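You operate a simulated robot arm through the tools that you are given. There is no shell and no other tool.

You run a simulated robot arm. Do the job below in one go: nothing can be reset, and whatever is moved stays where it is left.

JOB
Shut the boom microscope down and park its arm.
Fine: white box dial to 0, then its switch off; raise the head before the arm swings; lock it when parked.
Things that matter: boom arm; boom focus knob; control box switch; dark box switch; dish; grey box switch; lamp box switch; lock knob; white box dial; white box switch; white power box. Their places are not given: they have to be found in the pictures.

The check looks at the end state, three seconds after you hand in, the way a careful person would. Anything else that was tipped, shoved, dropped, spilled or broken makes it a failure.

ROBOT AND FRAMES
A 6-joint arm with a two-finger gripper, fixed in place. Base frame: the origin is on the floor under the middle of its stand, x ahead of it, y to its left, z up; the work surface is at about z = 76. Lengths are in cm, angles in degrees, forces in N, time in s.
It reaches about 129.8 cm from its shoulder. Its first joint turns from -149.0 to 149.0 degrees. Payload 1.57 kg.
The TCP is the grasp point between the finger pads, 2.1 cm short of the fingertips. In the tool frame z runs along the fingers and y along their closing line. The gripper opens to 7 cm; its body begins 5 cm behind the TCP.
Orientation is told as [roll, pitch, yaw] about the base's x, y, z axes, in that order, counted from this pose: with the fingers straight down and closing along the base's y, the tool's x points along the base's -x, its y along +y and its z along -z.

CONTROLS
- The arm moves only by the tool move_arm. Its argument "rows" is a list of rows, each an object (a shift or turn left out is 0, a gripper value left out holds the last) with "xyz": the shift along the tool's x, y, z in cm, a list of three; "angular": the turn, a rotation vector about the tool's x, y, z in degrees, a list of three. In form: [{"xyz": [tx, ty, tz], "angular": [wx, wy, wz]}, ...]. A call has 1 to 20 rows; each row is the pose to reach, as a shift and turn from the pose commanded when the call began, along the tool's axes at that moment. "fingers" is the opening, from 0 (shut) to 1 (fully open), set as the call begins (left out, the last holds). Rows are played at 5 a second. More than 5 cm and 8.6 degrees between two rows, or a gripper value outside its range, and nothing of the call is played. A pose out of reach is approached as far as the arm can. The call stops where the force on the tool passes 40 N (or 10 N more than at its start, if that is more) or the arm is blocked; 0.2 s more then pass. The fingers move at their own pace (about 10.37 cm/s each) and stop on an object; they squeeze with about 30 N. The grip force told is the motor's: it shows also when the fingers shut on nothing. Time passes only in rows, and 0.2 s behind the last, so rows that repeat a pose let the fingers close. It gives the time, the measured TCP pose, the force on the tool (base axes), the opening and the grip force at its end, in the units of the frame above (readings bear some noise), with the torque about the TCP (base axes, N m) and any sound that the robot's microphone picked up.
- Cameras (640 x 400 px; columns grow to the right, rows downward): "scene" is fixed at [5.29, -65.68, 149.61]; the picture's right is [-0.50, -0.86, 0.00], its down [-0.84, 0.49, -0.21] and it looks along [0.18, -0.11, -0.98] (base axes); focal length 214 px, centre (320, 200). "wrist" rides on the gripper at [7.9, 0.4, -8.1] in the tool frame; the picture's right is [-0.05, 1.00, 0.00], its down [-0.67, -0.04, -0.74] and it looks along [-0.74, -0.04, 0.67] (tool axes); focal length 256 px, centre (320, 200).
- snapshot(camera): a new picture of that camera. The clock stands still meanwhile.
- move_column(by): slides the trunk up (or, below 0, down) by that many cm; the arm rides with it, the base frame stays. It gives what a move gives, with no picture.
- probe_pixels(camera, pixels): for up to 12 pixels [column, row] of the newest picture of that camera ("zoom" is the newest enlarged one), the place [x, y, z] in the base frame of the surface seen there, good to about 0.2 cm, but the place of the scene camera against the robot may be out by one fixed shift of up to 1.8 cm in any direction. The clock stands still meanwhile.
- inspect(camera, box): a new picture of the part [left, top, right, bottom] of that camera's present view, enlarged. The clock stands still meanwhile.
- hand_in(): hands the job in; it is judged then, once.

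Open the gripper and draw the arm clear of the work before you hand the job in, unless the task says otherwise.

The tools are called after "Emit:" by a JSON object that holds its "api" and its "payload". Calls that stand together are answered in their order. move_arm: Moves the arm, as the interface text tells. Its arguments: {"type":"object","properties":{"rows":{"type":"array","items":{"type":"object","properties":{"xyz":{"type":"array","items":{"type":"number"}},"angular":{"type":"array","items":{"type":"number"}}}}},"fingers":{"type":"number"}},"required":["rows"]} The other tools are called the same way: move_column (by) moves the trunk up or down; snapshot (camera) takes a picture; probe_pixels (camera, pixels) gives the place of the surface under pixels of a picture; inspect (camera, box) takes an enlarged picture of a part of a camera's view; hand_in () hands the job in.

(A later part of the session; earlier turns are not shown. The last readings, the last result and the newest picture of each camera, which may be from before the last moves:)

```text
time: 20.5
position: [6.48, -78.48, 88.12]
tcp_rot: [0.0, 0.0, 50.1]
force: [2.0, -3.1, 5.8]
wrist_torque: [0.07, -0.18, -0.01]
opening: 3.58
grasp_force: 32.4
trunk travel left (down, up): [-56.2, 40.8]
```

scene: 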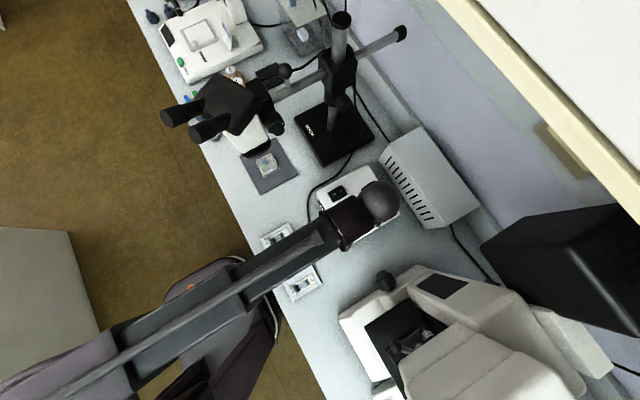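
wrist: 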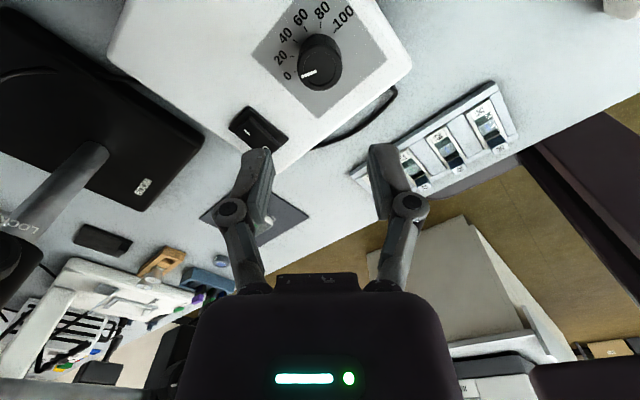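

Gripped again with low side force. I turn 6.5° more CCW, then release.

Emit:
{"api": "move_arm", "payload": {"rows": [{"angular": [0, 0, -2.2]}, {"angular": [0, 0, -4.4]}, {"angular": [0, 0, -6.5]}, {"angular": [0, 0, -6.5]}], "fingers": 0.4}}

Emit:
{"api": "move_arm", "payload": {"rows": [{"xyz": [0, 0, 0]}, {"xyz": [0, 0, 0]}], "fingers": 0.75}}

Emit:
{"api": "move_column", "payload": {"by": 12}}

Emit:
{"api": "inspect", "payload": {"camera": "wrist", "box": [280, 50, 340, 90]}}

```text
time: 21.5
position: [6.44, -78.51, 88.11]
tcp_rot: [-0.1, 0.0, 56.5]
force: [0.2, -8.3, 10.0]
wrist_torque: [0.38, -0.17, 0.0]
opening: 3.56
grasp_force: 32.1
trunk travel left (down, up): [-56.2, 40.8]
```

```text
time: 22.1
position: [6.46, -78.53, 88.02]
tcp_rot: [0.0, 0.0, 56.6]
force: [-0.2, 0.6, -0.3]
wrist_torque: [0.01, -0.04, -0.05]
opening: 5.26
grasp_force: 0.1
trunk travel left (down, up): [-56.2, 40.8]
```

```text
time: 23.6
position: [6.43, -78.39, 100.11]
tcp_rot: [0.0, 0.0, 56.5]
force: [-0.3, -0.5, -0.1]
wrist_torque: [-0.02, 0.02, 0.01]
opening: 5.27
grasp_force: 0.1
trunk travel left (down, up): [-68.2, 28.8]
```

```text
10.00 times, centred on (310, 70) of wrist
```

zoom: 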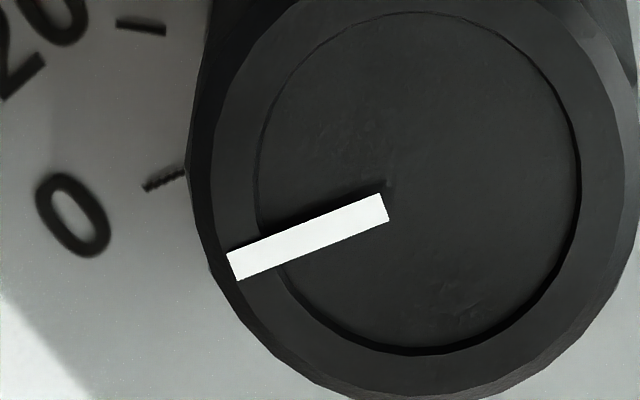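

The pointer (slope 21.5°) now matches the 0 tick (20.6°): the dial is at 0. Next I close the fingers and move above the O half of the rocker at about (16.1,-75.9), turning yaw to 90°.

Emit:
{"api": "move_arm", "payload": {"rows": [{"xyz": [-1.5, -1.3, 0], "angular": [0, 0, -6.7]}, {"xyz": [-3.0, -2.65, 0], "angular": [0, 0, -13.4]}, {"xyz": [-4.5, -4.0, 0], "angular": [0, 0, -20.1]}, {"xyz": [-6.0, -5.3, 0], "angular": [0, 0, -26.8]}, {"xyz": [-7.45, -6.64, 0], "angular": [0, 0, -33.5]}, {"xyz": [-7.45, -6.64, 0], "angular": [0, 0, -33.5]}], "fingers": 0}}

Emit:
{"api": "snapshot", "payload": {"camera": "wrist"}}

```text
time: 25.0
position: [16.13, -75.84, 100.08]
tcp_rot: [0.0, 0.1, 90.0]
force: [-0.7, 0.5, -0.1]
wrist_torque: [-0.02, -0.01, 0.04]
opening: 0.0
grasp_force: 28.4
trunk travel left (down, up): [-68.2, 28.8]
```

```text
taken
```

wrist: 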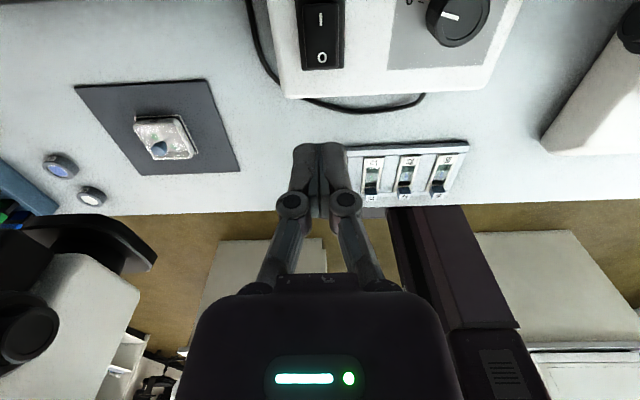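

Closed tips are ~2.7 cm wide (293–347). I zoom on the rocker at (320,35) and probe its O/I halves and bezel.

Emit:
{"api": "inspect", "payload": {"camera": "wrist", "box": [270, 0, 380, 90]}}

Emit:
{"api": "probe_pixels", "payload": {"camera": "wrist", "pixels": [[322, 57], [320, 20], [320, 38], [322, 64], [306, 40], [338, 40], [322, 68], [300, 66], [345, 66], [300, 95], [450, 17]]}}

```text
4.44 times, centred on (325, 45) of wrist
```

zoom: 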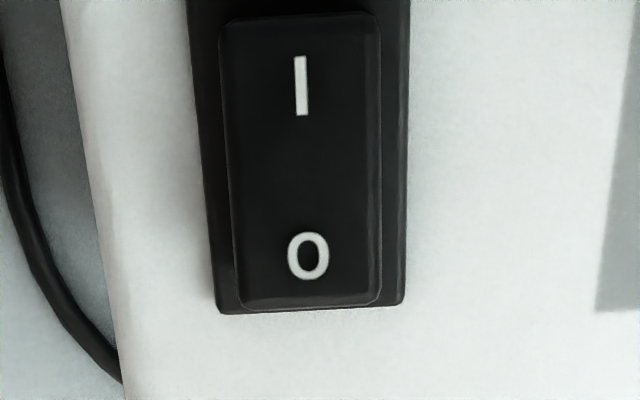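

```text
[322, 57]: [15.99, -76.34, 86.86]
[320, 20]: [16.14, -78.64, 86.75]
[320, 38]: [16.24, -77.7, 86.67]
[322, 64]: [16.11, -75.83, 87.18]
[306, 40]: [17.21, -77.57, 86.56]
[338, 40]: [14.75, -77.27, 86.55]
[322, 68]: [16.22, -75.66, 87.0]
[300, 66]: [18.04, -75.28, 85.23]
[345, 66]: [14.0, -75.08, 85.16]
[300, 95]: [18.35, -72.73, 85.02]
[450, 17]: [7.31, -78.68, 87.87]
```

The O end of the rocker tops at z≈87.1 near y=-75.7. I lower the trunk so the tips are ~0.3 cm above it.

Emit:
{"api": "move_column", "payload": {"by": -10.5}}

Emit:
{"api": "snapshot", "payload": {"camera": "wrist"}}

```text
time: 26.3
position: [16.22, -75.85, 89.58]
tcp_rot: [0.0, 0.0, 90.0]
force: [0.3, -0.7, 0.0]
wrist_torque: [0.01, 0.0, 0.04]
opening: 0.01
grasp_force: 28.3
trunk travel left (down, up): [-57.7, 39.3]
```

```text
taken
```

wrist: 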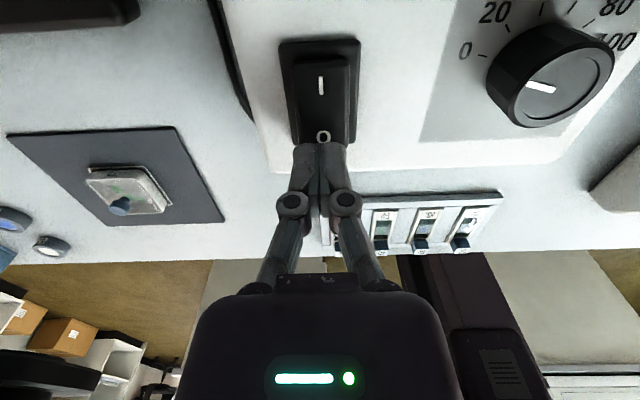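

The closed tips are right at the O end (323,140). I press down in small trunk steps.

Emit:
{"api": "move_column", "payload": {"by": -0.6}}

Emit:
{"api": "move_column", "payload": {"by": -0.3}}

Emit:
{"api": "inspect", "payload": {"camera": "wrist", "box": [260, 20, 380, 170]}}

```text
time: 26.9
position: [16.2, -75.74, 89.04]
tcp_rot: [0.0, 0.0, 90.0]
force: [-0.4, 0.2, 1.5]
wrist_torque: [-0.03, 0.0, -0.02]
opening: 0.59
grasp_force: 27.9
trunk travel left (down, up): [-57.1, 39.9]
```

```text
time: 27.4
position: [16.15, -75.87, 88.64]
tcp_rot: [0.0, 0.0, 90.0]
force: [0.0, -0.5, 0.2]
wrist_torque: [-0.01, -0.03, -0.01]
opening: 0.0
grasp_force: 28.5
trunk travel left (down, up): [-56.8, 40.2]
```

```text
2.67 times, centred on (320, 95) of wrist
```

zoom: 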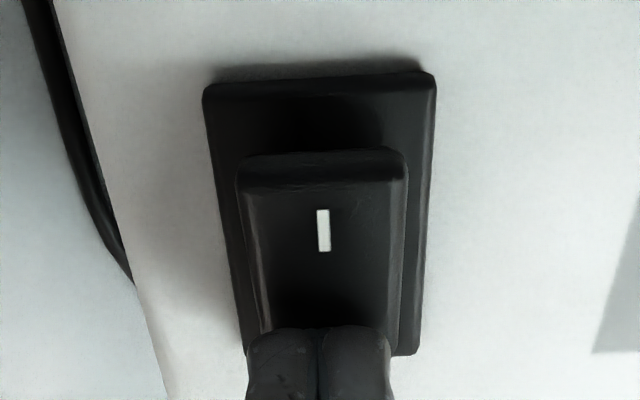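

The I half now appears raised, and force dropped to zero: it may have flipped. I lift 12 cm to check.

Emit:
{"api": "move_column", "payload": {"by": 12}}

Emit:
{"api": "inspect", "payload": {"camera": "wrist", "box": [270, 0, 380, 90]}}

Emit:
{"api": "snapshot", "payload": {"camera": "wrist"}}

Emit:
{"api": "probe_pixels", "payload": {"camera": "wrist", "pixels": [[322, 57], [320, 20], [320, 38], [322, 64], [322, 50], [320, 12]]}}

```text
time: 28.9
position: [16.19, -75.8, 100.62]
tcp_rot: [0.0, 0.0, 90.0]
force: [-0.7, -1.3, -0.2]
wrist_torque: [0.01, -0.02, 0.0]
opening: 0.01
grasp_force: 28.6
trunk travel left (down, up): [-68.8, 28.2]
```

```text
4.44 times, centred on (325, 45) of wrist
```

zoom: 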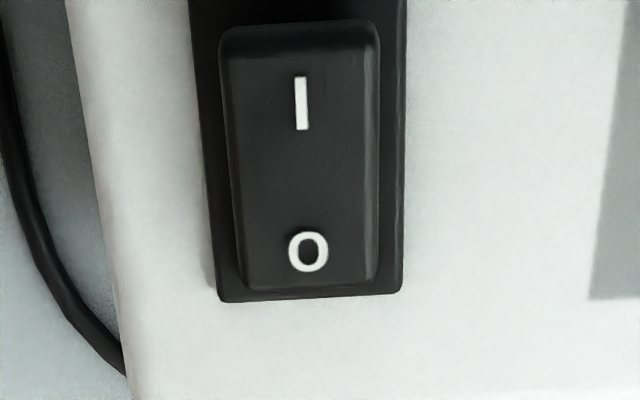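

```text
taken
```

wrist: 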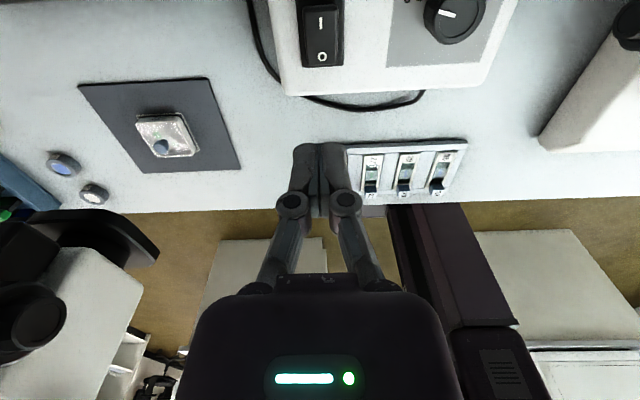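

```text
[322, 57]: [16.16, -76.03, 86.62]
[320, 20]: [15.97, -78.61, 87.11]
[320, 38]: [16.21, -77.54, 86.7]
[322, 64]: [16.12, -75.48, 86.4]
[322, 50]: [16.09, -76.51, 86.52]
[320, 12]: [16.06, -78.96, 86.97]
```

The rocker flipped: I side now 87.1, O side 86.4 – the box is off with dial at 0. Next I study the boom's knobs; I take a scene picture to see the wrist and probe the height of the wrist sphere.

Emit:
{"api": "snapshot", "payload": {"camera": "scene"}}

```text
taken
```

scene: 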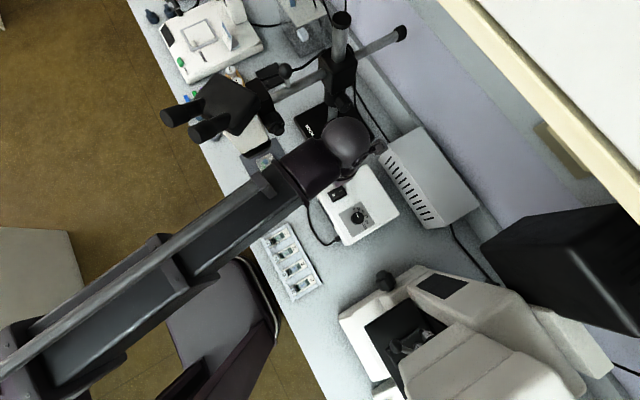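

The arm is a telescoping beam turning about the base with a wrist ball at its end. I probe the ball and beam to learn their height relative to the TCP (z=100.6 now).

Emit:
{"api": "probe_pixels", "payload": {"camera": "scene", "pixels": [[345, 135], [352, 150], [330, 125], [366, 140], [345, 118], [310, 165], [280, 195], [220, 240], [120, 310], [376, 146], [383, 152]]}}

```text
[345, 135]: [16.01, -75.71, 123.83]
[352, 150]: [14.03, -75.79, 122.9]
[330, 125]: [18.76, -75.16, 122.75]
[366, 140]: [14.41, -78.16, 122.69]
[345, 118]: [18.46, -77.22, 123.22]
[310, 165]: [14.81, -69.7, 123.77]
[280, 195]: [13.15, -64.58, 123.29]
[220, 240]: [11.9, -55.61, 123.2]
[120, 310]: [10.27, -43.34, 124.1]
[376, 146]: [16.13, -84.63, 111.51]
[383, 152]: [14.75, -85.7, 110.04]
```

The wrist ball centre is ~18.7 cm above the TCP. For a good look at the lock and focus knobs I raise the trunk and then turn the gripper back to yaw 0 at about (8,-76,112).

Emit:
{"api": "move_column", "payload": {"by": 11}}

Emit:
{"api": "move_arm", "payload": {"rows": [{"xyz": [0, 0.8, 0], "angular": [0, 0, 8.2]}, {"xyz": [0, 1.5, 0], "angular": [0, 0, 16.4]}, {"xyz": [0, 2.3, 0], "angular": [0, 0, 24.6]}, {"xyz": [0, 3.0, 0], "angular": [0, 0, 32.8]}, {"xyz": [0, 3.8, 0], "angular": [0, 0, 41]}, {"xyz": [0, 4.5, 0], "angular": [0, 0, 49.2]}, {"xyz": [0, 5.2, 0], "angular": [0, 0, 57.4]}, {"xyz": [0, 6.0, 0], "angular": [0, 0, 65.6]}, {"xyz": [0, 6.8, 0], "angular": [0, 0, 73.8]}, {"xyz": [0, 7.5, 0], "angular": [0, 0, 82]}, {"xyz": [0, 8.2, 0], "angular": [0, 0, 90]}], "fingers": 0}}

Emit:
{"api": "snapshot", "payload": {"camera": "wrist"}}

```text
time: 30.3
position: [16.24, -75.86, 111.76]
tcp_rot: [0.0, 0.0, 90.1]
force: [0.4, -0.8, 0.0]
wrist_torque: [0.0, -0.01, -0.05]
opening: 0.0
grasp_force: 29.1
trunk travel left (down, up): [-79.8, 17.2]
```

```text
time: 32.7
position: [7.92, -75.7, 111.74]
tcp_rot: [0.0, 0.0, -0.2]
force: [0.4, -0.1, 0.2]
wrist_torque: [0.0, 0.02, -0.01]
opening: 0.01
grasp_force: 28.1
trunk travel left (down, up): [-79.8, 17.2]
```

```text
taken
```

wrist: 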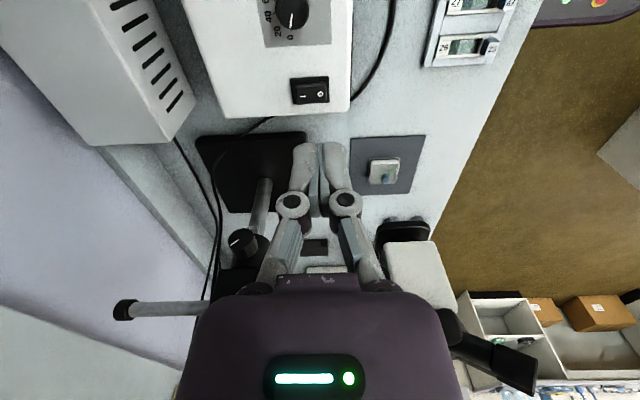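

I now test tilting the gripper forward (toward +x) by 40° about the wrist ball, moving the TCP along the matching arc (L≈18.7).

Emit:
{"api": "move_arm", "payload": {"rows": [{"xyz": [-2.6, 0, -0.18], "angular": [0, -8, 0]}, {"xyz": [-5.15, 0, -0.72], "angular": [0, -16, 0]}, {"xyz": [-7.6, 0, -1.62], "angular": [0, -24, 0]}, {"xyz": [-9.9, 0, -2.84], "angular": [0, -32, 0]}, {"xyz": [-12.0, 0, -4.37], "angular": [0, -40, 0]}], "fingers": 0}}

Emit:
{"api": "snapshot", "payload": {"camera": "wrist"}}

```text
time: 33.9
position: [19.99, -75.92, 116.04]
tcp_rot: [0.0, -40.2, 0.0]
force: [-0.3, 1.2, 0.1]
wrist_torque: [-0.01, 0.01, 0.02]
opening: 0.0
grasp_force: 28.4
trunk travel left (down, up): [-79.8, 17.2]
```

```text
taken
```

wrist: 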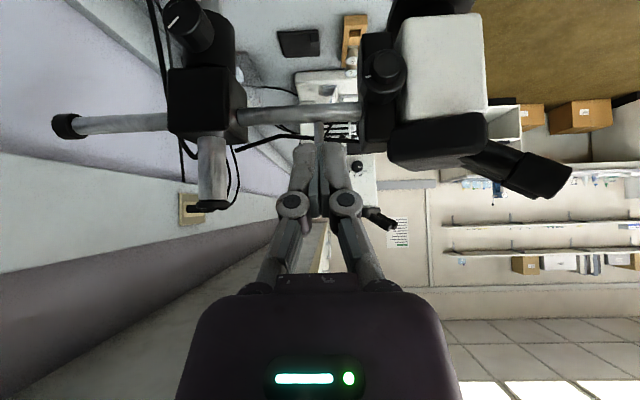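

Tilting works. The view (upside down) shows the boom from the side: lock knob (190,25), focus knob (385,70). I lower the trunk 12 cm for a level look.

Emit:
{"api": "move_column", "payload": {"by": -13}}

Emit:
{"api": "snapshot", "payload": {"camera": "wrist"}}

Emit:
{"api": "inspect", "payload": {"camera": "wrist", "box": [130, 60, 290, 170]}}

Emit:
{"api": "inspect", "payload": {"camera": "wrist", "box": [330, 20, 530, 200]}}

```text
time: 35.5
position: [20.08, -75.9, 103.06]
tcp_rot: [0.0, -40.1, 0.0]
force: [1.0, 0.3, 0.2]
wrist_torque: [-0.04, 0.02, 0.0]
opening: 0.0
grasp_force: 28.2
trunk travel left (down, up): [-66.8, 30.2]
```

```text
taken
```

wrist: 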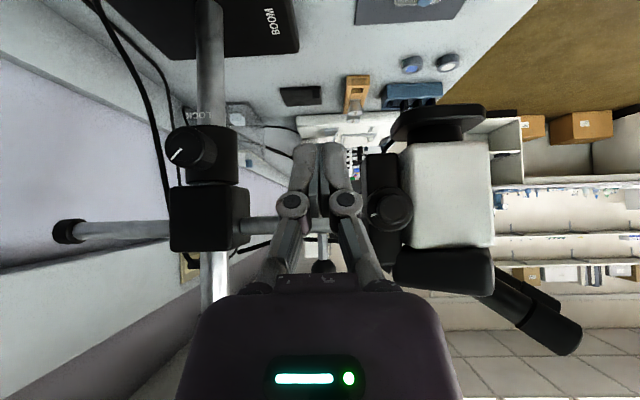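

```text
3.64 times, centred on (210, 115) of wrist
```

zoom: 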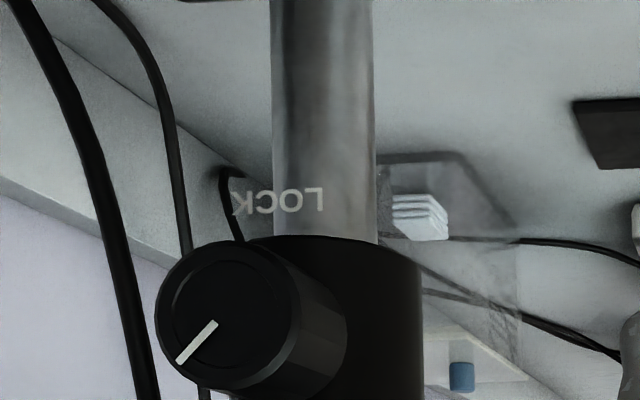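

```text
2.22 times, centred on (430, 110) of wrist
```

zoom: 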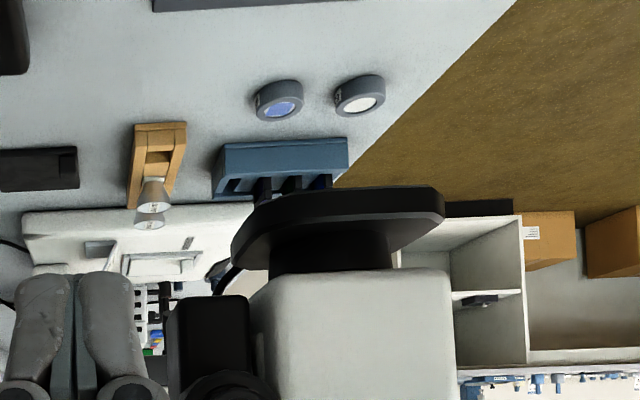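

The lock knob pointer points up-right (upright view), away from the "LOCK" label that sits below the knob – so it looks unlocked. I zoom on the label and the focus knob.

Emit:
{"api": "inspect", "payload": {"camera": "wrist", "box": [160, 95, 250, 175]}}

Emit:
{"api": "inspect", "payload": {"camera": "wrist", "box": [350, 140, 510, 300]}}

Emit:
{"api": "inspect", "payload": {"camera": "wrist", "box": [20, 170, 300, 320]}}

```text
5.00 times, centred on (205, 135) of wrist
```

zoom: 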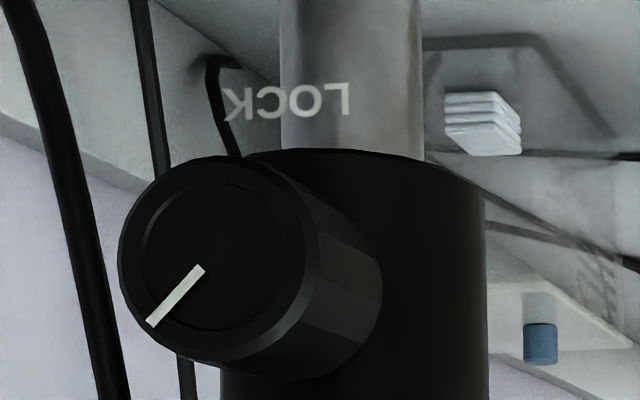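

```text
2.50 times, centred on (430, 220) of wrist
```

zoom: 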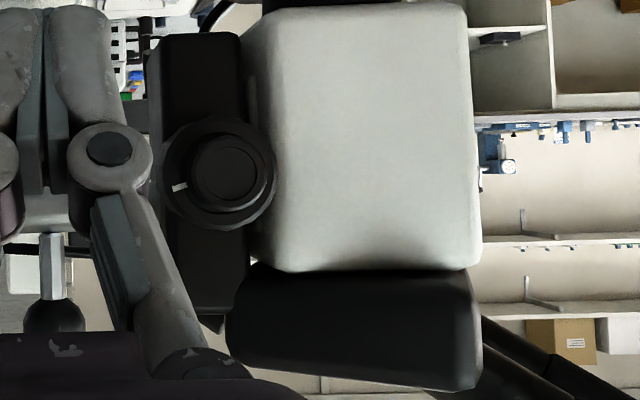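

```text
2.29 times, centred on (160, 245) of wrist
```

zoom: 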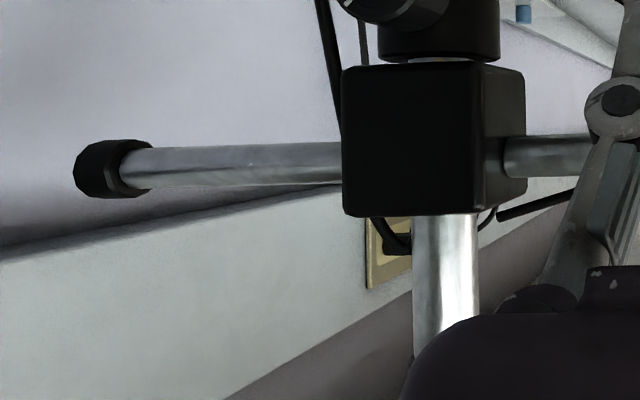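

I look at the rest of the surroundings for a park mark: the poster at far wall (395,230), and the boom base.

Emit:
{"api": "inspect", "payload": {"camera": "scene", "box": [290, 80, 390, 170]}}

Emit:
{"api": "inspect", "payload": {"camera": "scene", "box": [240, 0, 350, 70]}}

Emit:
{"api": "inspect", "payload": {"camera": "scene", "box": [320, 0, 480, 130]}}

Emit:
{"api": "inspect", "payload": {"camera": "wrist", "box": [350, 170, 450, 260]}}

```text
4.44 times, centred on (340, 125) of scene
```

zoom: 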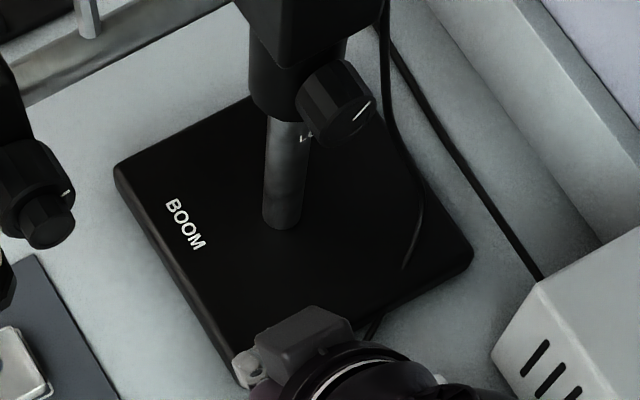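

```text
5.71 times, centred on (295, 35) of scene
```

zoom: 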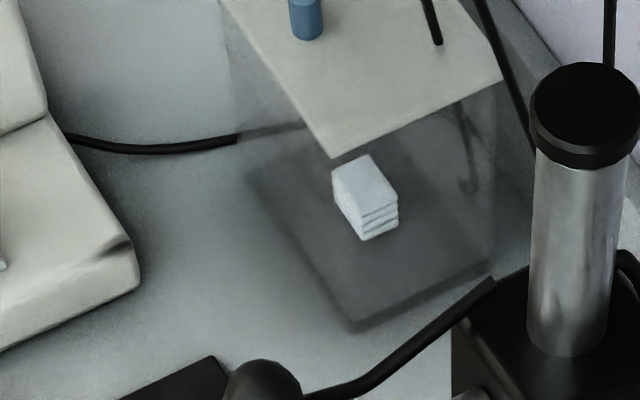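

```text
3.08 times, centred on (400, 65) of scene
```

zoom: 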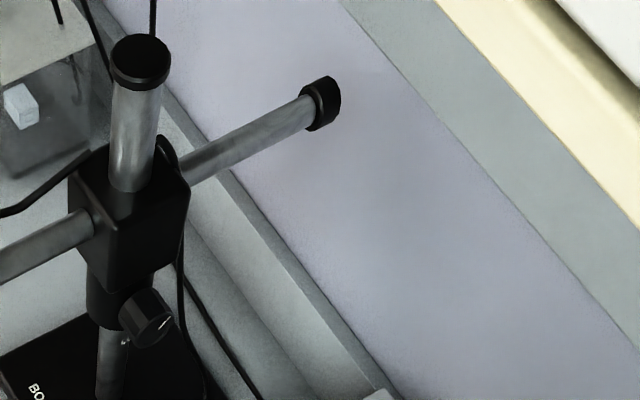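

```text
4.44 times, centred on (400, 215) of wrist
```

zoom: 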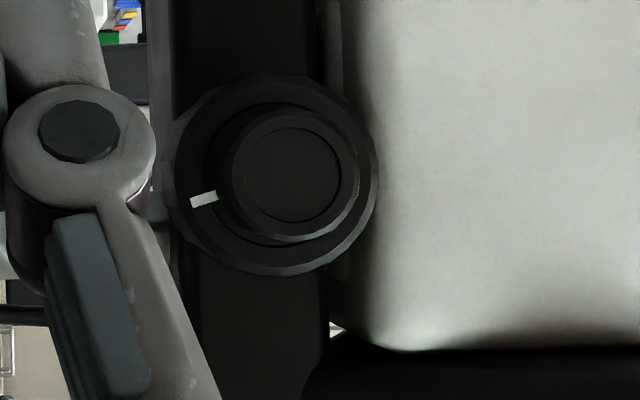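

I probe the head's nosepiece, nearby items (wooden rack (355,95), blue rack, dish) and stereo microscope to evaluate swing clearances.

Emit:
{"api": "snapshot", "payload": {"camera": "wrist"}}

Emit:
{"api": "probe_pixels", "payload": {"camera": "wrist", "pixels": [[440, 108], [440, 125], [450, 150], [450, 240], [440, 265], [560, 340], [390, 208], [382, 165], [186, 150], [210, 115], [228, 165], [205, 230]]}}

Emit:
{"api": "probe_pixels", "payload": {"camera": "wrist", "pixels": [[355, 90], [356, 108], [300, 95], [412, 92], [411, 66], [447, 62], [345, 125], [320, 270], [240, 120], [70, 232], [320, 245], [250, 225]]}}

Emit:
{"api": "probe_pixels", "payload": {"camera": "scene", "pixels": [[240, 15], [245, 10], [230, 5], [228, 25], [232, 75], [265, 75], [272, 72], [165, 5], [190, 50], [290, 15], [310, 10], [322, 25]]}}

```text
taken
```

wrist: 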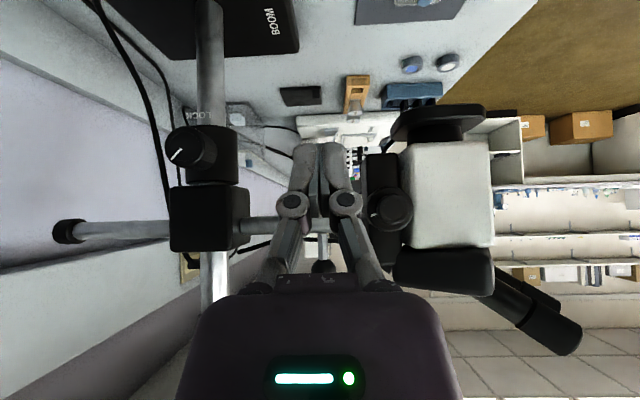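

```text
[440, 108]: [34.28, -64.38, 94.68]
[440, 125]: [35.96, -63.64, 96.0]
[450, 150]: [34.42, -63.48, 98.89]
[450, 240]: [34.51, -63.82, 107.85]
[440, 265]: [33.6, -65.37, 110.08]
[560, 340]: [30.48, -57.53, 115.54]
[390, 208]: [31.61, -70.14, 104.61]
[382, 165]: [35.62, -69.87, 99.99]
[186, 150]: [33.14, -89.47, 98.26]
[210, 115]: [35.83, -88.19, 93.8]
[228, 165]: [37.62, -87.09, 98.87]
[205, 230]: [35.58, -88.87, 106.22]
```

```text
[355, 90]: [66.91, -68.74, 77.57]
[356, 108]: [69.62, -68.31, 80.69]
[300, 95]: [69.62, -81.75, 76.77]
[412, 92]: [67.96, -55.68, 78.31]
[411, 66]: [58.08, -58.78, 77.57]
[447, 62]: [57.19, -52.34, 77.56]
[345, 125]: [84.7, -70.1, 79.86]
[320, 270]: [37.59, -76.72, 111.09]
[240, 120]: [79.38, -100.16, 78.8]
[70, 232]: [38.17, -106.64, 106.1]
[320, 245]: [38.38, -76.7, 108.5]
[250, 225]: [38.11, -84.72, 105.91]
```

```text
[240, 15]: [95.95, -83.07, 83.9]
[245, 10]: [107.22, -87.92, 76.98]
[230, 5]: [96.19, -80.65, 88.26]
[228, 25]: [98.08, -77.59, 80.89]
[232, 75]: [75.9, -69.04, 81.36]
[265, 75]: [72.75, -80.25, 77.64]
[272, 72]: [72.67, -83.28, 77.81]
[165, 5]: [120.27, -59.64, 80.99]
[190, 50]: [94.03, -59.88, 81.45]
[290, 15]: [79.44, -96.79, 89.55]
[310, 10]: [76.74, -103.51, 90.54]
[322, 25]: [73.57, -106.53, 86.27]
```

Geometry: nosepiece bottom z≈94, focus knob at about (31.6,-70.1,104.6) facing -x, pole axis about (38,-88.6). I tilt the gripper to horizontal (pointing +x) and shift to y=-70.1, staying ~4 cm before the knob and above it.

Emit:
{"api": "move_arm", "payload": {"rows": [{"xyz": [-2.326, 0.967, -0.519], "angular": [0, -8.33, 0]}, {"xyz": [-4.597, 1.933, -1.429], "angular": [0, -16.67, 0]}, {"xyz": [-6.753, 2.9, -2.717], "angular": [0, -25, 0]}, {"xyz": [-8.742, 3.867, -4.363], "angular": [0, -33.33, 0]}, {"xyz": [-10.516, 4.833, -6.34], "angular": [0, -41.67, 0]}, {"xyz": [-12.025, 5.8, -8.61], "angular": [0, -50, 0]}, {"xyz": [-12.025, 5.8, -8.61], "angular": [0, -50, 0]}], "fingers": 1}}

Emit:
{"api": "snapshot", "payload": {"camera": "wrist"}}

Emit:
{"api": "snapshot", "payload": {"camera": "scene"}}

```text
time: 37.1
position: [23.75, -70.25, 117.31]
tcp_rot: [-179.3, -89.8, 179.3]
force: [-0.5, -1.0, 0.3]
wrist_torque: [-0.01, -0.03, 0.0]
opening: 6.99
grasp_force: 0.0
trunk travel left (down, up): [-66.8, 30.2]
```

```text
taken
```

wrist: 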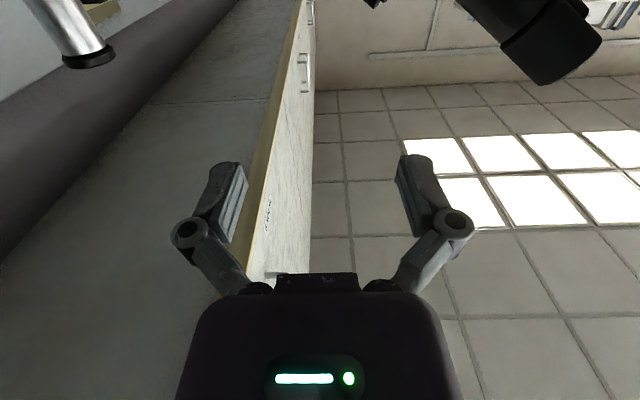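

```text
taken
```

scene: 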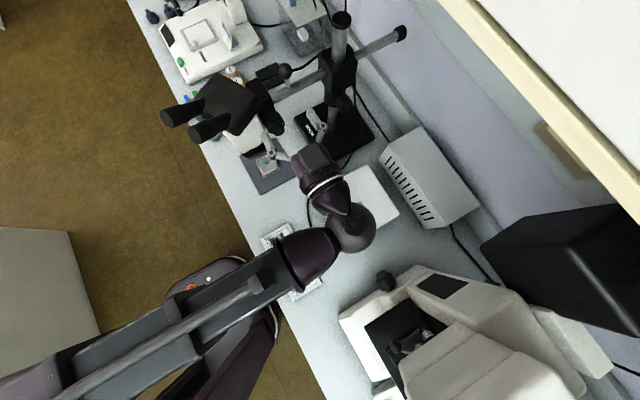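

The gripper is now horizontal, pointing +x at (23.75,-70.25,117.3). I lower the trunk 12.7 cm to bring it level with the focus knob.

Emit:
{"api": "move_column", "payload": {"by": -12.7}}

Emit:
{"api": "snapshot", "payload": {"camera": "wrist"}}

Emit:
{"api": "snapshot", "payload": {"camera": "scene"}}

```text
time: 38.7
position: [23.87, -70.2, 104.69]
tcp_rot: [178.7, -89.9, -178.6]
force: [-0.3, 0.4, 0.3]
wrist_torque: [0.01, -0.01, 0.05]
opening: 7.03
grasp_force: 0.1
trunk travel left (down, up): [-54.1, 42.9]
```

```text
taken
```

wrist: 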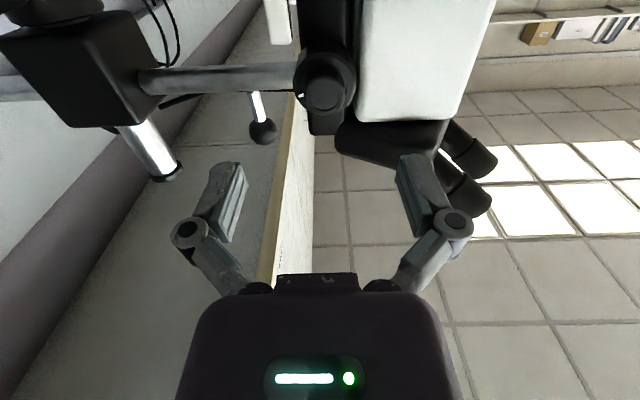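

```text
taken
```

scene: 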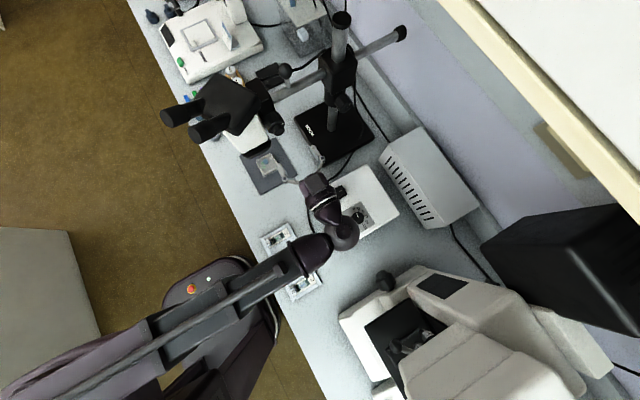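

The focus knob is visible at (325,85) between the fingers. I zoom and probe its outline.

Emit:
{"api": "inspect", "payload": {"camera": "wrist", "box": [270, 30, 390, 150]}}

Emit:
{"api": "probe_pixels", "payload": {"camera": "wrist", "pixels": [[323, 95], [308, 95], [340, 95], [323, 108], [323, 82], [300, 80], [350, 80], [330, 60], [300, 95], [325, 116], [325, 125], [380, 90]]}}

```text
3.33 times, centred on (330, 90) of wrist
```

zoom: 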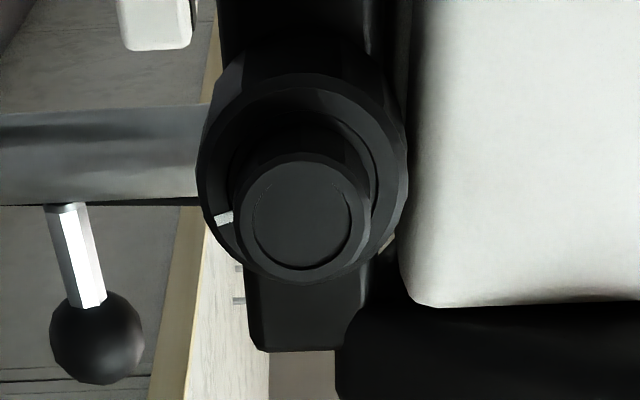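

```text
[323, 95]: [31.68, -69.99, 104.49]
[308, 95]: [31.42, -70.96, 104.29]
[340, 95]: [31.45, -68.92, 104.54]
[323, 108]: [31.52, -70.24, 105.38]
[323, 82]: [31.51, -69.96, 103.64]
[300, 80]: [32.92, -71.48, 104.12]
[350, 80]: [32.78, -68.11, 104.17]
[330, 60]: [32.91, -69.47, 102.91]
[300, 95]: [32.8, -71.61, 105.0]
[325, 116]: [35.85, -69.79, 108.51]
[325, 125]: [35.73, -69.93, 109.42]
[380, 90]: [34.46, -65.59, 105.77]
```

The focus knob axis is at about y=-69.95, z=104.4: fine knob face x≈31.5 (dia 2.6), coarse ring face x≈32.85 (dia 4.2). I align the height and advance so the pads straddle the coarse ring, tips at x≈34.

Emit:
{"api": "move_column", "payload": {"by": -0.25}}

Emit:
{"api": "move_arm", "payload": {"rows": [{"xyz": [0, 0.2, 2.5]}, {"xyz": [0, 0.2, 5.0]}, {"xyz": [0, 0.2, 7.0]}, {"xyz": [0, 0.2, 8.1]}, {"xyz": [0, 0.2, 8.1]}], "fingers": 1}}

Emit:
{"api": "snapshot", "payload": {"camera": "wrist"}}

```text
time: 39.2
position: [23.78, -70.09, 104.44]
tcp_rot: [178.8, -89.9, -178.9]
force: [0.2, -0.1, 0.4]
wrist_torque: [0.01, 0.02, 0.02]
opening: 7.01
grasp_force: 0.1
trunk travel left (down, up): [-53.9, 43.1]
```

```text
time: 40.4
position: [31.88, -70.16, 104.42]
tcp_rot: [178.9, -89.8, -178.9]
force: [0.5, 0.1, -0.7]
wrist_torque: [0.01, 0.0, -0.01]
opening: 6.99
grasp_force: 0.1
trunk travel left (down, up): [-53.9, 43.1]
```

```text
taken
```

wrist: 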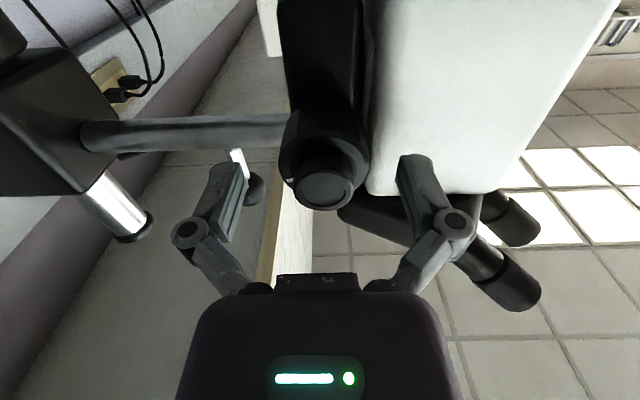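

The knob is centred between the fingers. I close to ~4.7 cm to check centring before gripping.

Emit:
{"api": "move_arm", "payload": {"rows": [{"xyz": [0, 0, 0]}, {"xyz": [0, 0, 0]}], "fingers": 0.66}}

Emit:
{"api": "inspect", "payload": {"camera": "wrist", "box": [200, 80, 440, 280]}}

```text
time: 41.0
position: [31.93, -69.92, 104.4]
tcp_rot: [-179.5, -89.8, 179.6]
force: [0.0, 1.3, 0.1]
wrist_torque: [-0.01, 0.02, 0.02]
opening: 4.7
grasp_force: 0.3
trunk travel left (down, up): [-53.9, 43.1]
```

```text
2.00 times, centred on (320, 180) of wrist
```

zoom: 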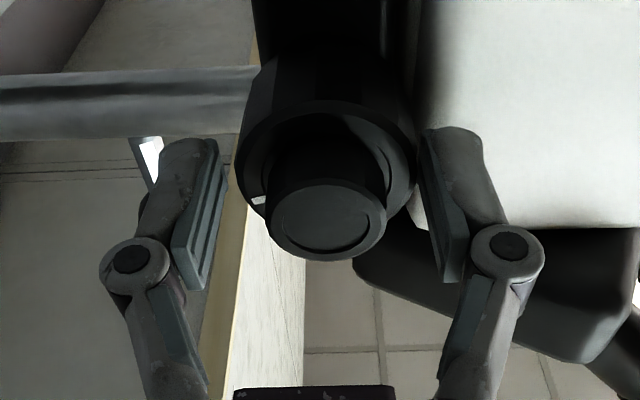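

The gap is ~7 px left vs ~1.5 px right, so I shift 0.15 cm toward +y and grip.

Emit:
{"api": "move_arm", "payload": {"rows": [{"xyz": [0, 0.15, 0]}, {"xyz": [0, 0.15, 0]}, {"xyz": [0, 0.15, 0]}], "fingers": 0.66}}

Emit:
{"api": "move_arm", "payload": {"rows": [{"xyz": [0, 0, 0]}, {"xyz": [0, 0, 0]}, {"xyz": [0, 0, 0]}, {"xyz": [0, 0, 0]}], "fingers": 0.45}}

Emit:
{"api": "inspect", "payload": {"camera": "wrist", "box": [200, 80, 440, 280]}}

```text
time: 41.8
position: [31.87, -69.84, 104.41]
tcp_rot: [178.3, -89.9, -178.2]
force: [-0.1, 0.3, 0.2]
wrist_torque: [0.0, 0.03, -0.02]
opening: 4.62
grasp_force: 0.0
trunk travel left (down, up): [-53.9, 43.1]
```

```text
time: 42.8
position: [31.91, -69.91, 104.45]
tcp_rot: [177.4, -89.8, -177.4]
force: [-0.4, -1.2, 0.1]
wrist_torque: [0.02, 0.08, -0.13]
opening: 4.35
grasp_force: 32.2
trunk travel left (down, up): [-53.9, 43.1]
```

```text
2.00 times, centred on (320, 180) of wrist
```

zoom: 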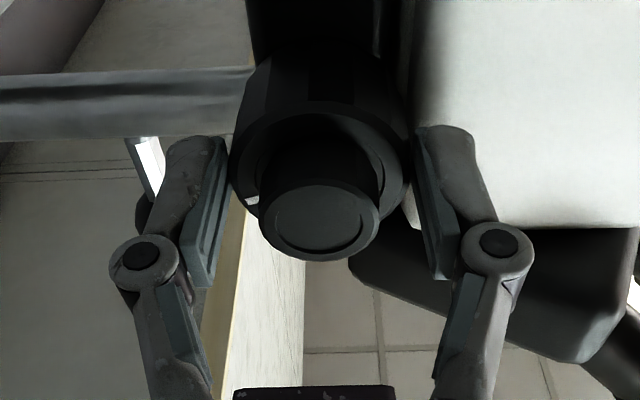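

Gripped at 4.35 cm with little side force. I turn the knob +24° (clockwise seen from the front) and look for head motion.

Emit:
{"api": "move_arm", "payload": {"rows": [{"angular": [0, 0, 6]}, {"angular": [0, 0, 12]}, {"angular": [0, 0, 18]}, {"angular": [0, 0, 24]}, {"angular": [0, 0, 24]}], "fingers": 0.45}}

Emit:
{"api": "snapshot", "payload": {"camera": "wrist"}}

Emit:
{"api": "inspect", "payload": {"camera": "scene", "box": [160, 0, 420, 170]}}

```text
time: 44.0
position: [31.93, -69.84, 104.54]
tcp_rot: [90.3, -65.8, -90.4]
force: [-4.6, 0.5, -1.2]
wrist_torque: [0.0, 0.42, -0.14]
opening: 4.39
grasp_force: 32.0
trunk travel left (down, up): [-53.9, 43.1]
```

```text
taken
```

wrist: 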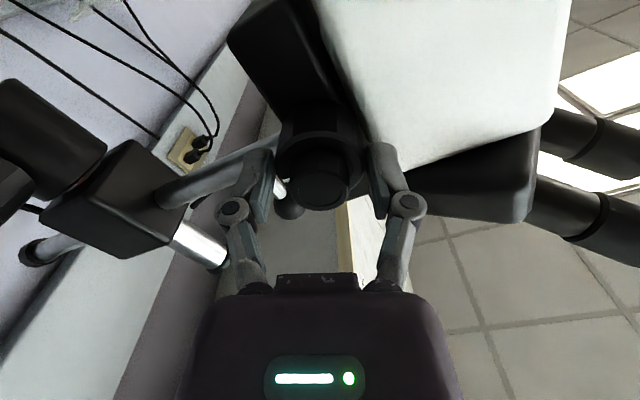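

```text
2.35 times, centred on (290, 85) of scene
```

zoom: 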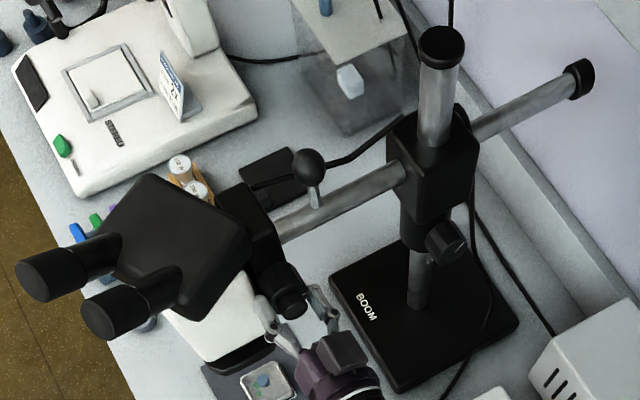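

I probe the head top in the scene picture to compare with the earlier reading (230,105)→z 113.7.

Emit:
{"api": "snapshot", "payload": {"camera": "scene"}}

Emit:
{"api": "probe_pixels", "payload": {"camera": "scene", "pixels": [[230, 105], [166, 116], [225, 95], [240, 120], [284, 69], [250, 140], [262, 108]]}}

```text
taken
```

scene: 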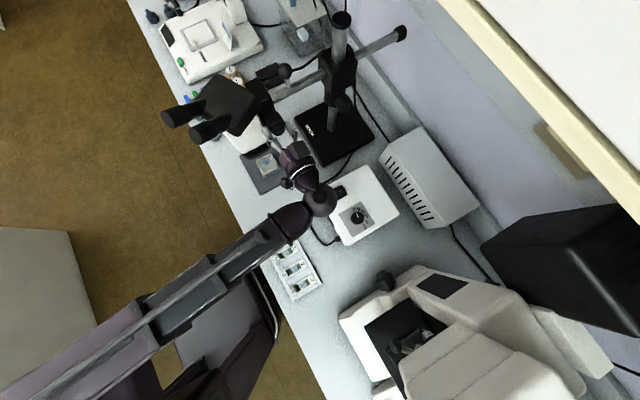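

```text
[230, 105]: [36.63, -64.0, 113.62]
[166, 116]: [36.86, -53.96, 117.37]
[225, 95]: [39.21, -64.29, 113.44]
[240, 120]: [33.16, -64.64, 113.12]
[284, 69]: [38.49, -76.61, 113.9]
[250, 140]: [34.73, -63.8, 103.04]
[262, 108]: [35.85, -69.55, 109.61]
```

The change is small (maybe slightly down). I take close zooms of the head in the scene and knob in the wrist for a precise before/after comparison.

Emit:
{"api": "inspect", "payload": {"camera": "scene", "box": [155, 75, 255, 145]}}

Emit:
{"api": "inspect", "payload": {"camera": "wrist", "box": [200, 80, 440, 280]}}

```text
5.71 times, centred on (205, 110) of scene
```

zoom: 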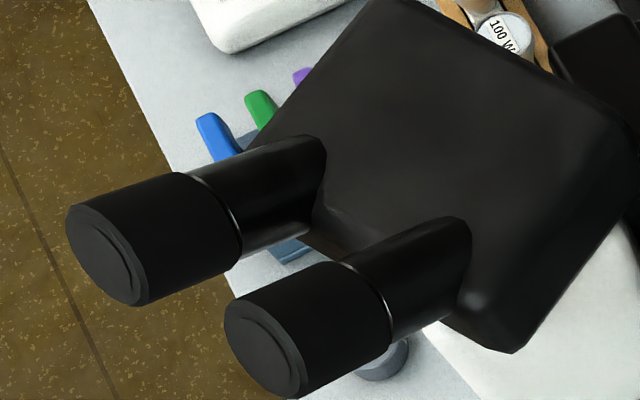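

```text
2.00 times, centred on (320, 180) of wrist
```

zoom: 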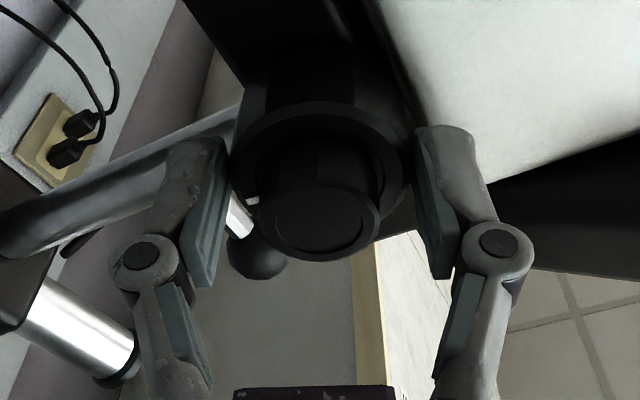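

The knob mark stays with the fingers, so it did turn 24°. Now I turn it back 48° the other way and compare the head in the scene view.

Emit:
{"api": "move_arm", "payload": {"rows": [{"angular": [0, 0, -8]}, {"angular": [0, 0, -16]}, {"angular": [0, 0, -24]}, {"angular": [0, 0, -32]}, {"angular": [0, 0, -40]}, {"angular": [0, 0, -48]}, {"angular": [0, 0, -48]}], "fingers": 0.45}}

Emit:
{"api": "inspect", "payload": {"camera": "scene", "box": [155, 75, 255, 145]}}

Emit:
{"api": "snapshot", "payload": {"camera": "wrist"}}

```text
time: 45.6
position: [32.0, -69.92, 104.42]
tcp_rot: [-90.3, -65.9, 90.4]
force: [-1.2, -2.2, 1.0]
wrist_torque: [0.0, -0.58, 0.08]
opening: 4.38
grasp_force: 31.6
trunk travel left (down, up): [-53.9, 43.1]
```

```text
5.71 times, centred on (205, 110) of scene
```

zoom: 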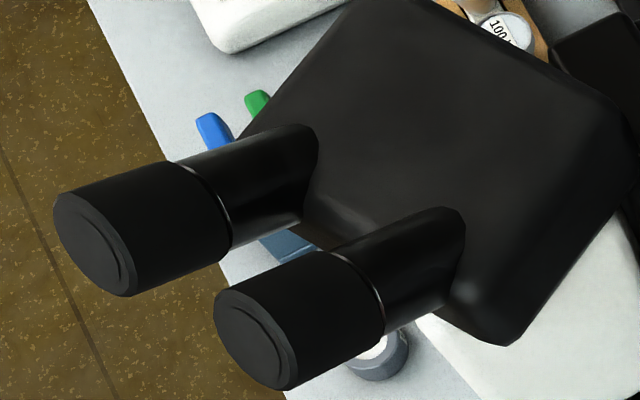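

```text
taken
```

wrist: 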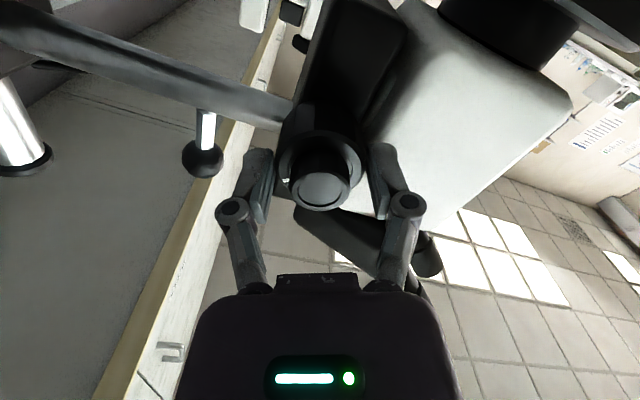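

The head rose with the negative turn (eyepieces moved outward), about 0.5 cm for 48°. I continue another 80° in that direction.

Emit:
{"api": "move_arm", "payload": {"rows": [{"angular": [0, 0, -8]}, {"angular": [0, 0, -16]}, {"angular": [0, 0, -24]}, {"angular": [0, 0, -32]}, {"angular": [0, 0, -40]}, {"angular": [0, 0, -48]}, {"angular": [0, 0, -56]}, {"angular": [0, 0, -64]}, {"angular": [0, 0, -72]}, {"angular": [0, 0, -80]}, {"angular": [0, 0, -80]}], "fingers": 0.45}}

Emit:
{"api": "inspect", "payload": {"camera": "scene", "box": [155, 75, 255, 145]}}

Emit:
{"api": "snapshot", "payload": {"camera": "wrist"}}

```text
time: 48.0
position: [31.77, -69.92, 104.57]
tcp_rot: [-90.3, -7.5, 90.0]
force: [6.6, -18.5, 30.7]
wrist_torque: [0.67, -0.3, -0.24]
opening: 4.34
grasp_force: 32.0
out of reach, approached as far as the arm can: row 8, 9, 10, 11
trunk travel left (down, up): [-53.9, 43.1]
```

```text
5.71 times, centred on (205, 110) of scene
```

zoom: 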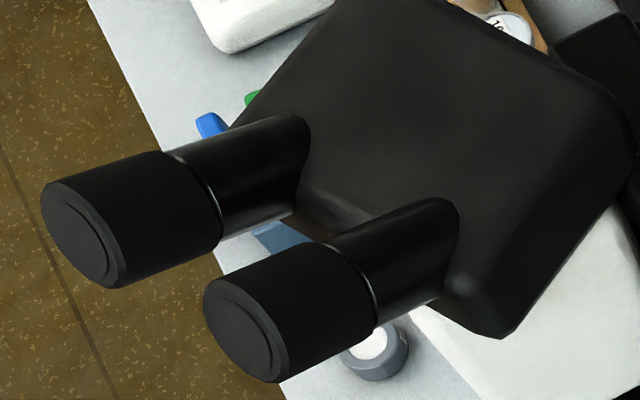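

```text
taken
```

wrist: 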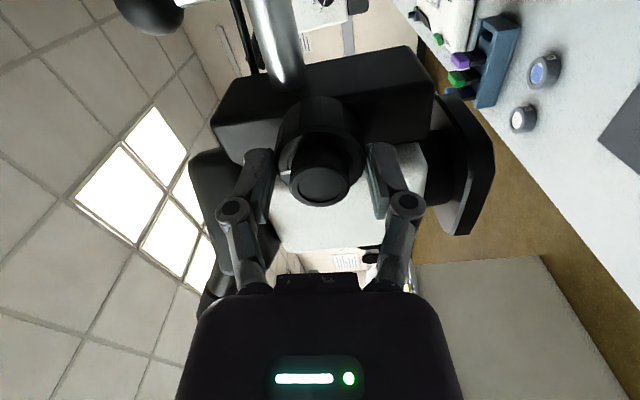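

The wrist roll limit was reached at about -82° and strain built up (30 N), so I release the knob now.

Emit:
{"api": "move_arm", "payload": {"rows": [{"angular": [0, 0, 4]}, {"angular": [0, 0, 4]}], "fingers": 0.75}}

Emit:
{"api": "snapshot", "payload": {"camera": "scene"}}

Emit:
{"api": "probe_pixels", "payload": {"camera": "scene", "pixels": [[230, 105], [166, 116], [225, 95], [240, 120], [284, 69], [250, 140], [262, 108]]}}

```text
time: 48.6
position: [32.04, -69.82, 104.28]
tcp_rot: [-89.8, -11.5, 90.0]
force: [-0.2, -0.2, 0.0]
wrist_torque: [0.01, -0.01, -0.02]
opening: 5.26
grasp_force: 0.0
trunk travel left (down, up): [-53.9, 43.1]
```

```text
taken
```

scene: 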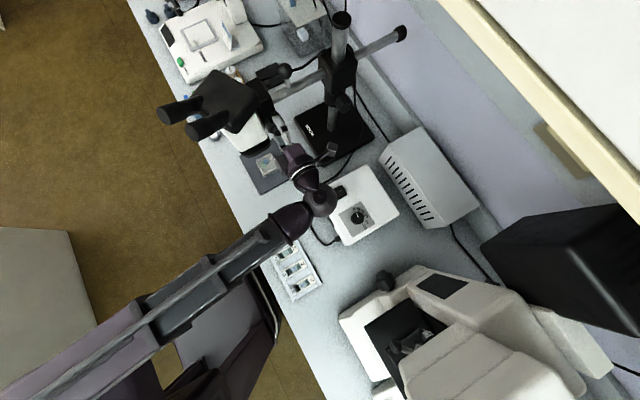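

```text
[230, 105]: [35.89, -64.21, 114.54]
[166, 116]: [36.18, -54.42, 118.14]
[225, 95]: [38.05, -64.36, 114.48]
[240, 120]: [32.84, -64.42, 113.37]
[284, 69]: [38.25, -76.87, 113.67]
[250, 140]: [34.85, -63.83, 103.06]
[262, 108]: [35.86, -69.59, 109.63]
```

The head rose ~0.9 cm so far (114.5 vs 113.6); the bracket and knob stay in place. I rotate the open gripper back by 160° around the knob for the next stroke.

Emit:
{"api": "move_arm", "payload": {"rows": [{"angular": [0, 0, 8]}, {"angular": [0, 0, 16]}, {"angular": [0, 0, 24]}, {"angular": [0, 0, 32]}, {"angular": [0, 0, 40]}, {"angular": [0, 0, 48]}, {"angular": [0, 0, 56]}, {"angular": [0, 0, 64]}, {"angular": [0, 0, 72]}, {"angular": [0, 0, 80]}, {"angular": [0, 0, 88]}, {"angular": [0, 0, 96]}, {"angular": [0, 0, 104]}, {"angular": [0, 0, 112]}, {"angular": [0, 0, 120]}, {"angular": [0, 0, 128]}, {"angular": [0, 0, 136]}, {"angular": [0, 0, 144]}, {"angular": [0, 0, 152]}, {"angular": [0, 0, 160]}], "fingers": 0.85}}

Emit:
{"api": "snapshot", "payload": {"camera": "wrist"}}

```text
time: 52.8
position: [32.04, -69.81, 104.37]
tcp_rot: [89.9, -8.2, -89.9]
force: [-0.3, -0.4, 0.8]
wrist_torque: [0.02, -0.01, 0.02]
opening: 5.96
grasp_force: 0.1
trunk travel left (down, up): [-53.9, 43.1]
```

```text
taken
```

wrist: 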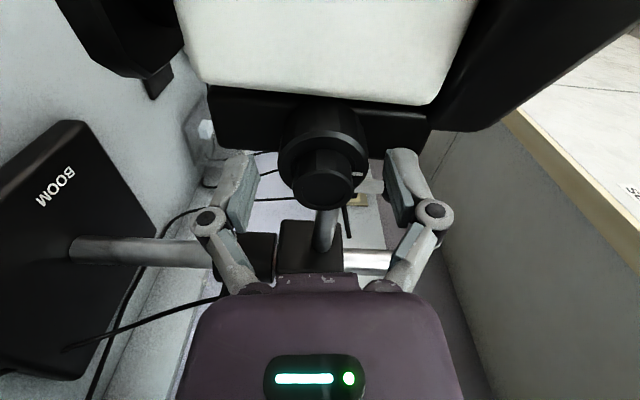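

Range to +82° is fine. I try extending another 80° for a longer stroke.

Emit:
{"api": "move_arm", "payload": {"rows": [{"angular": [0, 0, 8]}, {"angular": [0, 0, 16]}, {"angular": [0, 0, 24]}, {"angular": [0, 0, 32]}, {"angular": [0, 0, 40]}, {"angular": [0, 0, 48]}, {"angular": [0, 0, 56]}, {"angular": [0, 0, 64]}, {"angular": [0, 0, 72]}, {"angular": [0, 0, 80]}], "fingers": 0.85}}

Emit:
{"api": "snapshot", "payload": {"camera": "wrist"}}

```text
time: 55.0
position: [31.84, -69.88, 104.3]
tcp_rot: [89.9, 71.8, -90.0]
force: [0.3, 0.0, -0.3]
wrist_torque: [0.01, 0.02, 0.04]
opening: 5.96
grasp_force: 0.1
trunk travel left (down, up): [-53.9, 43.1]
```

```text
taken
```

wrist: 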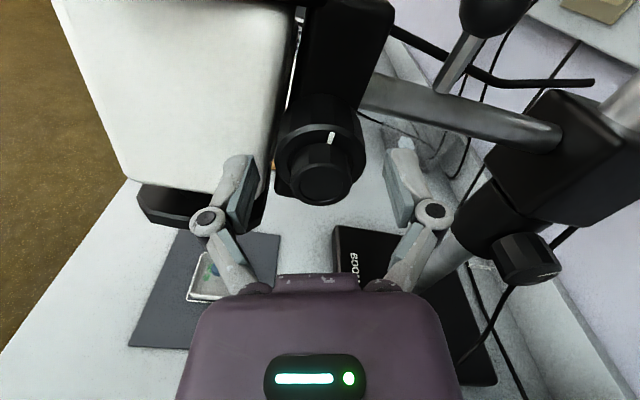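

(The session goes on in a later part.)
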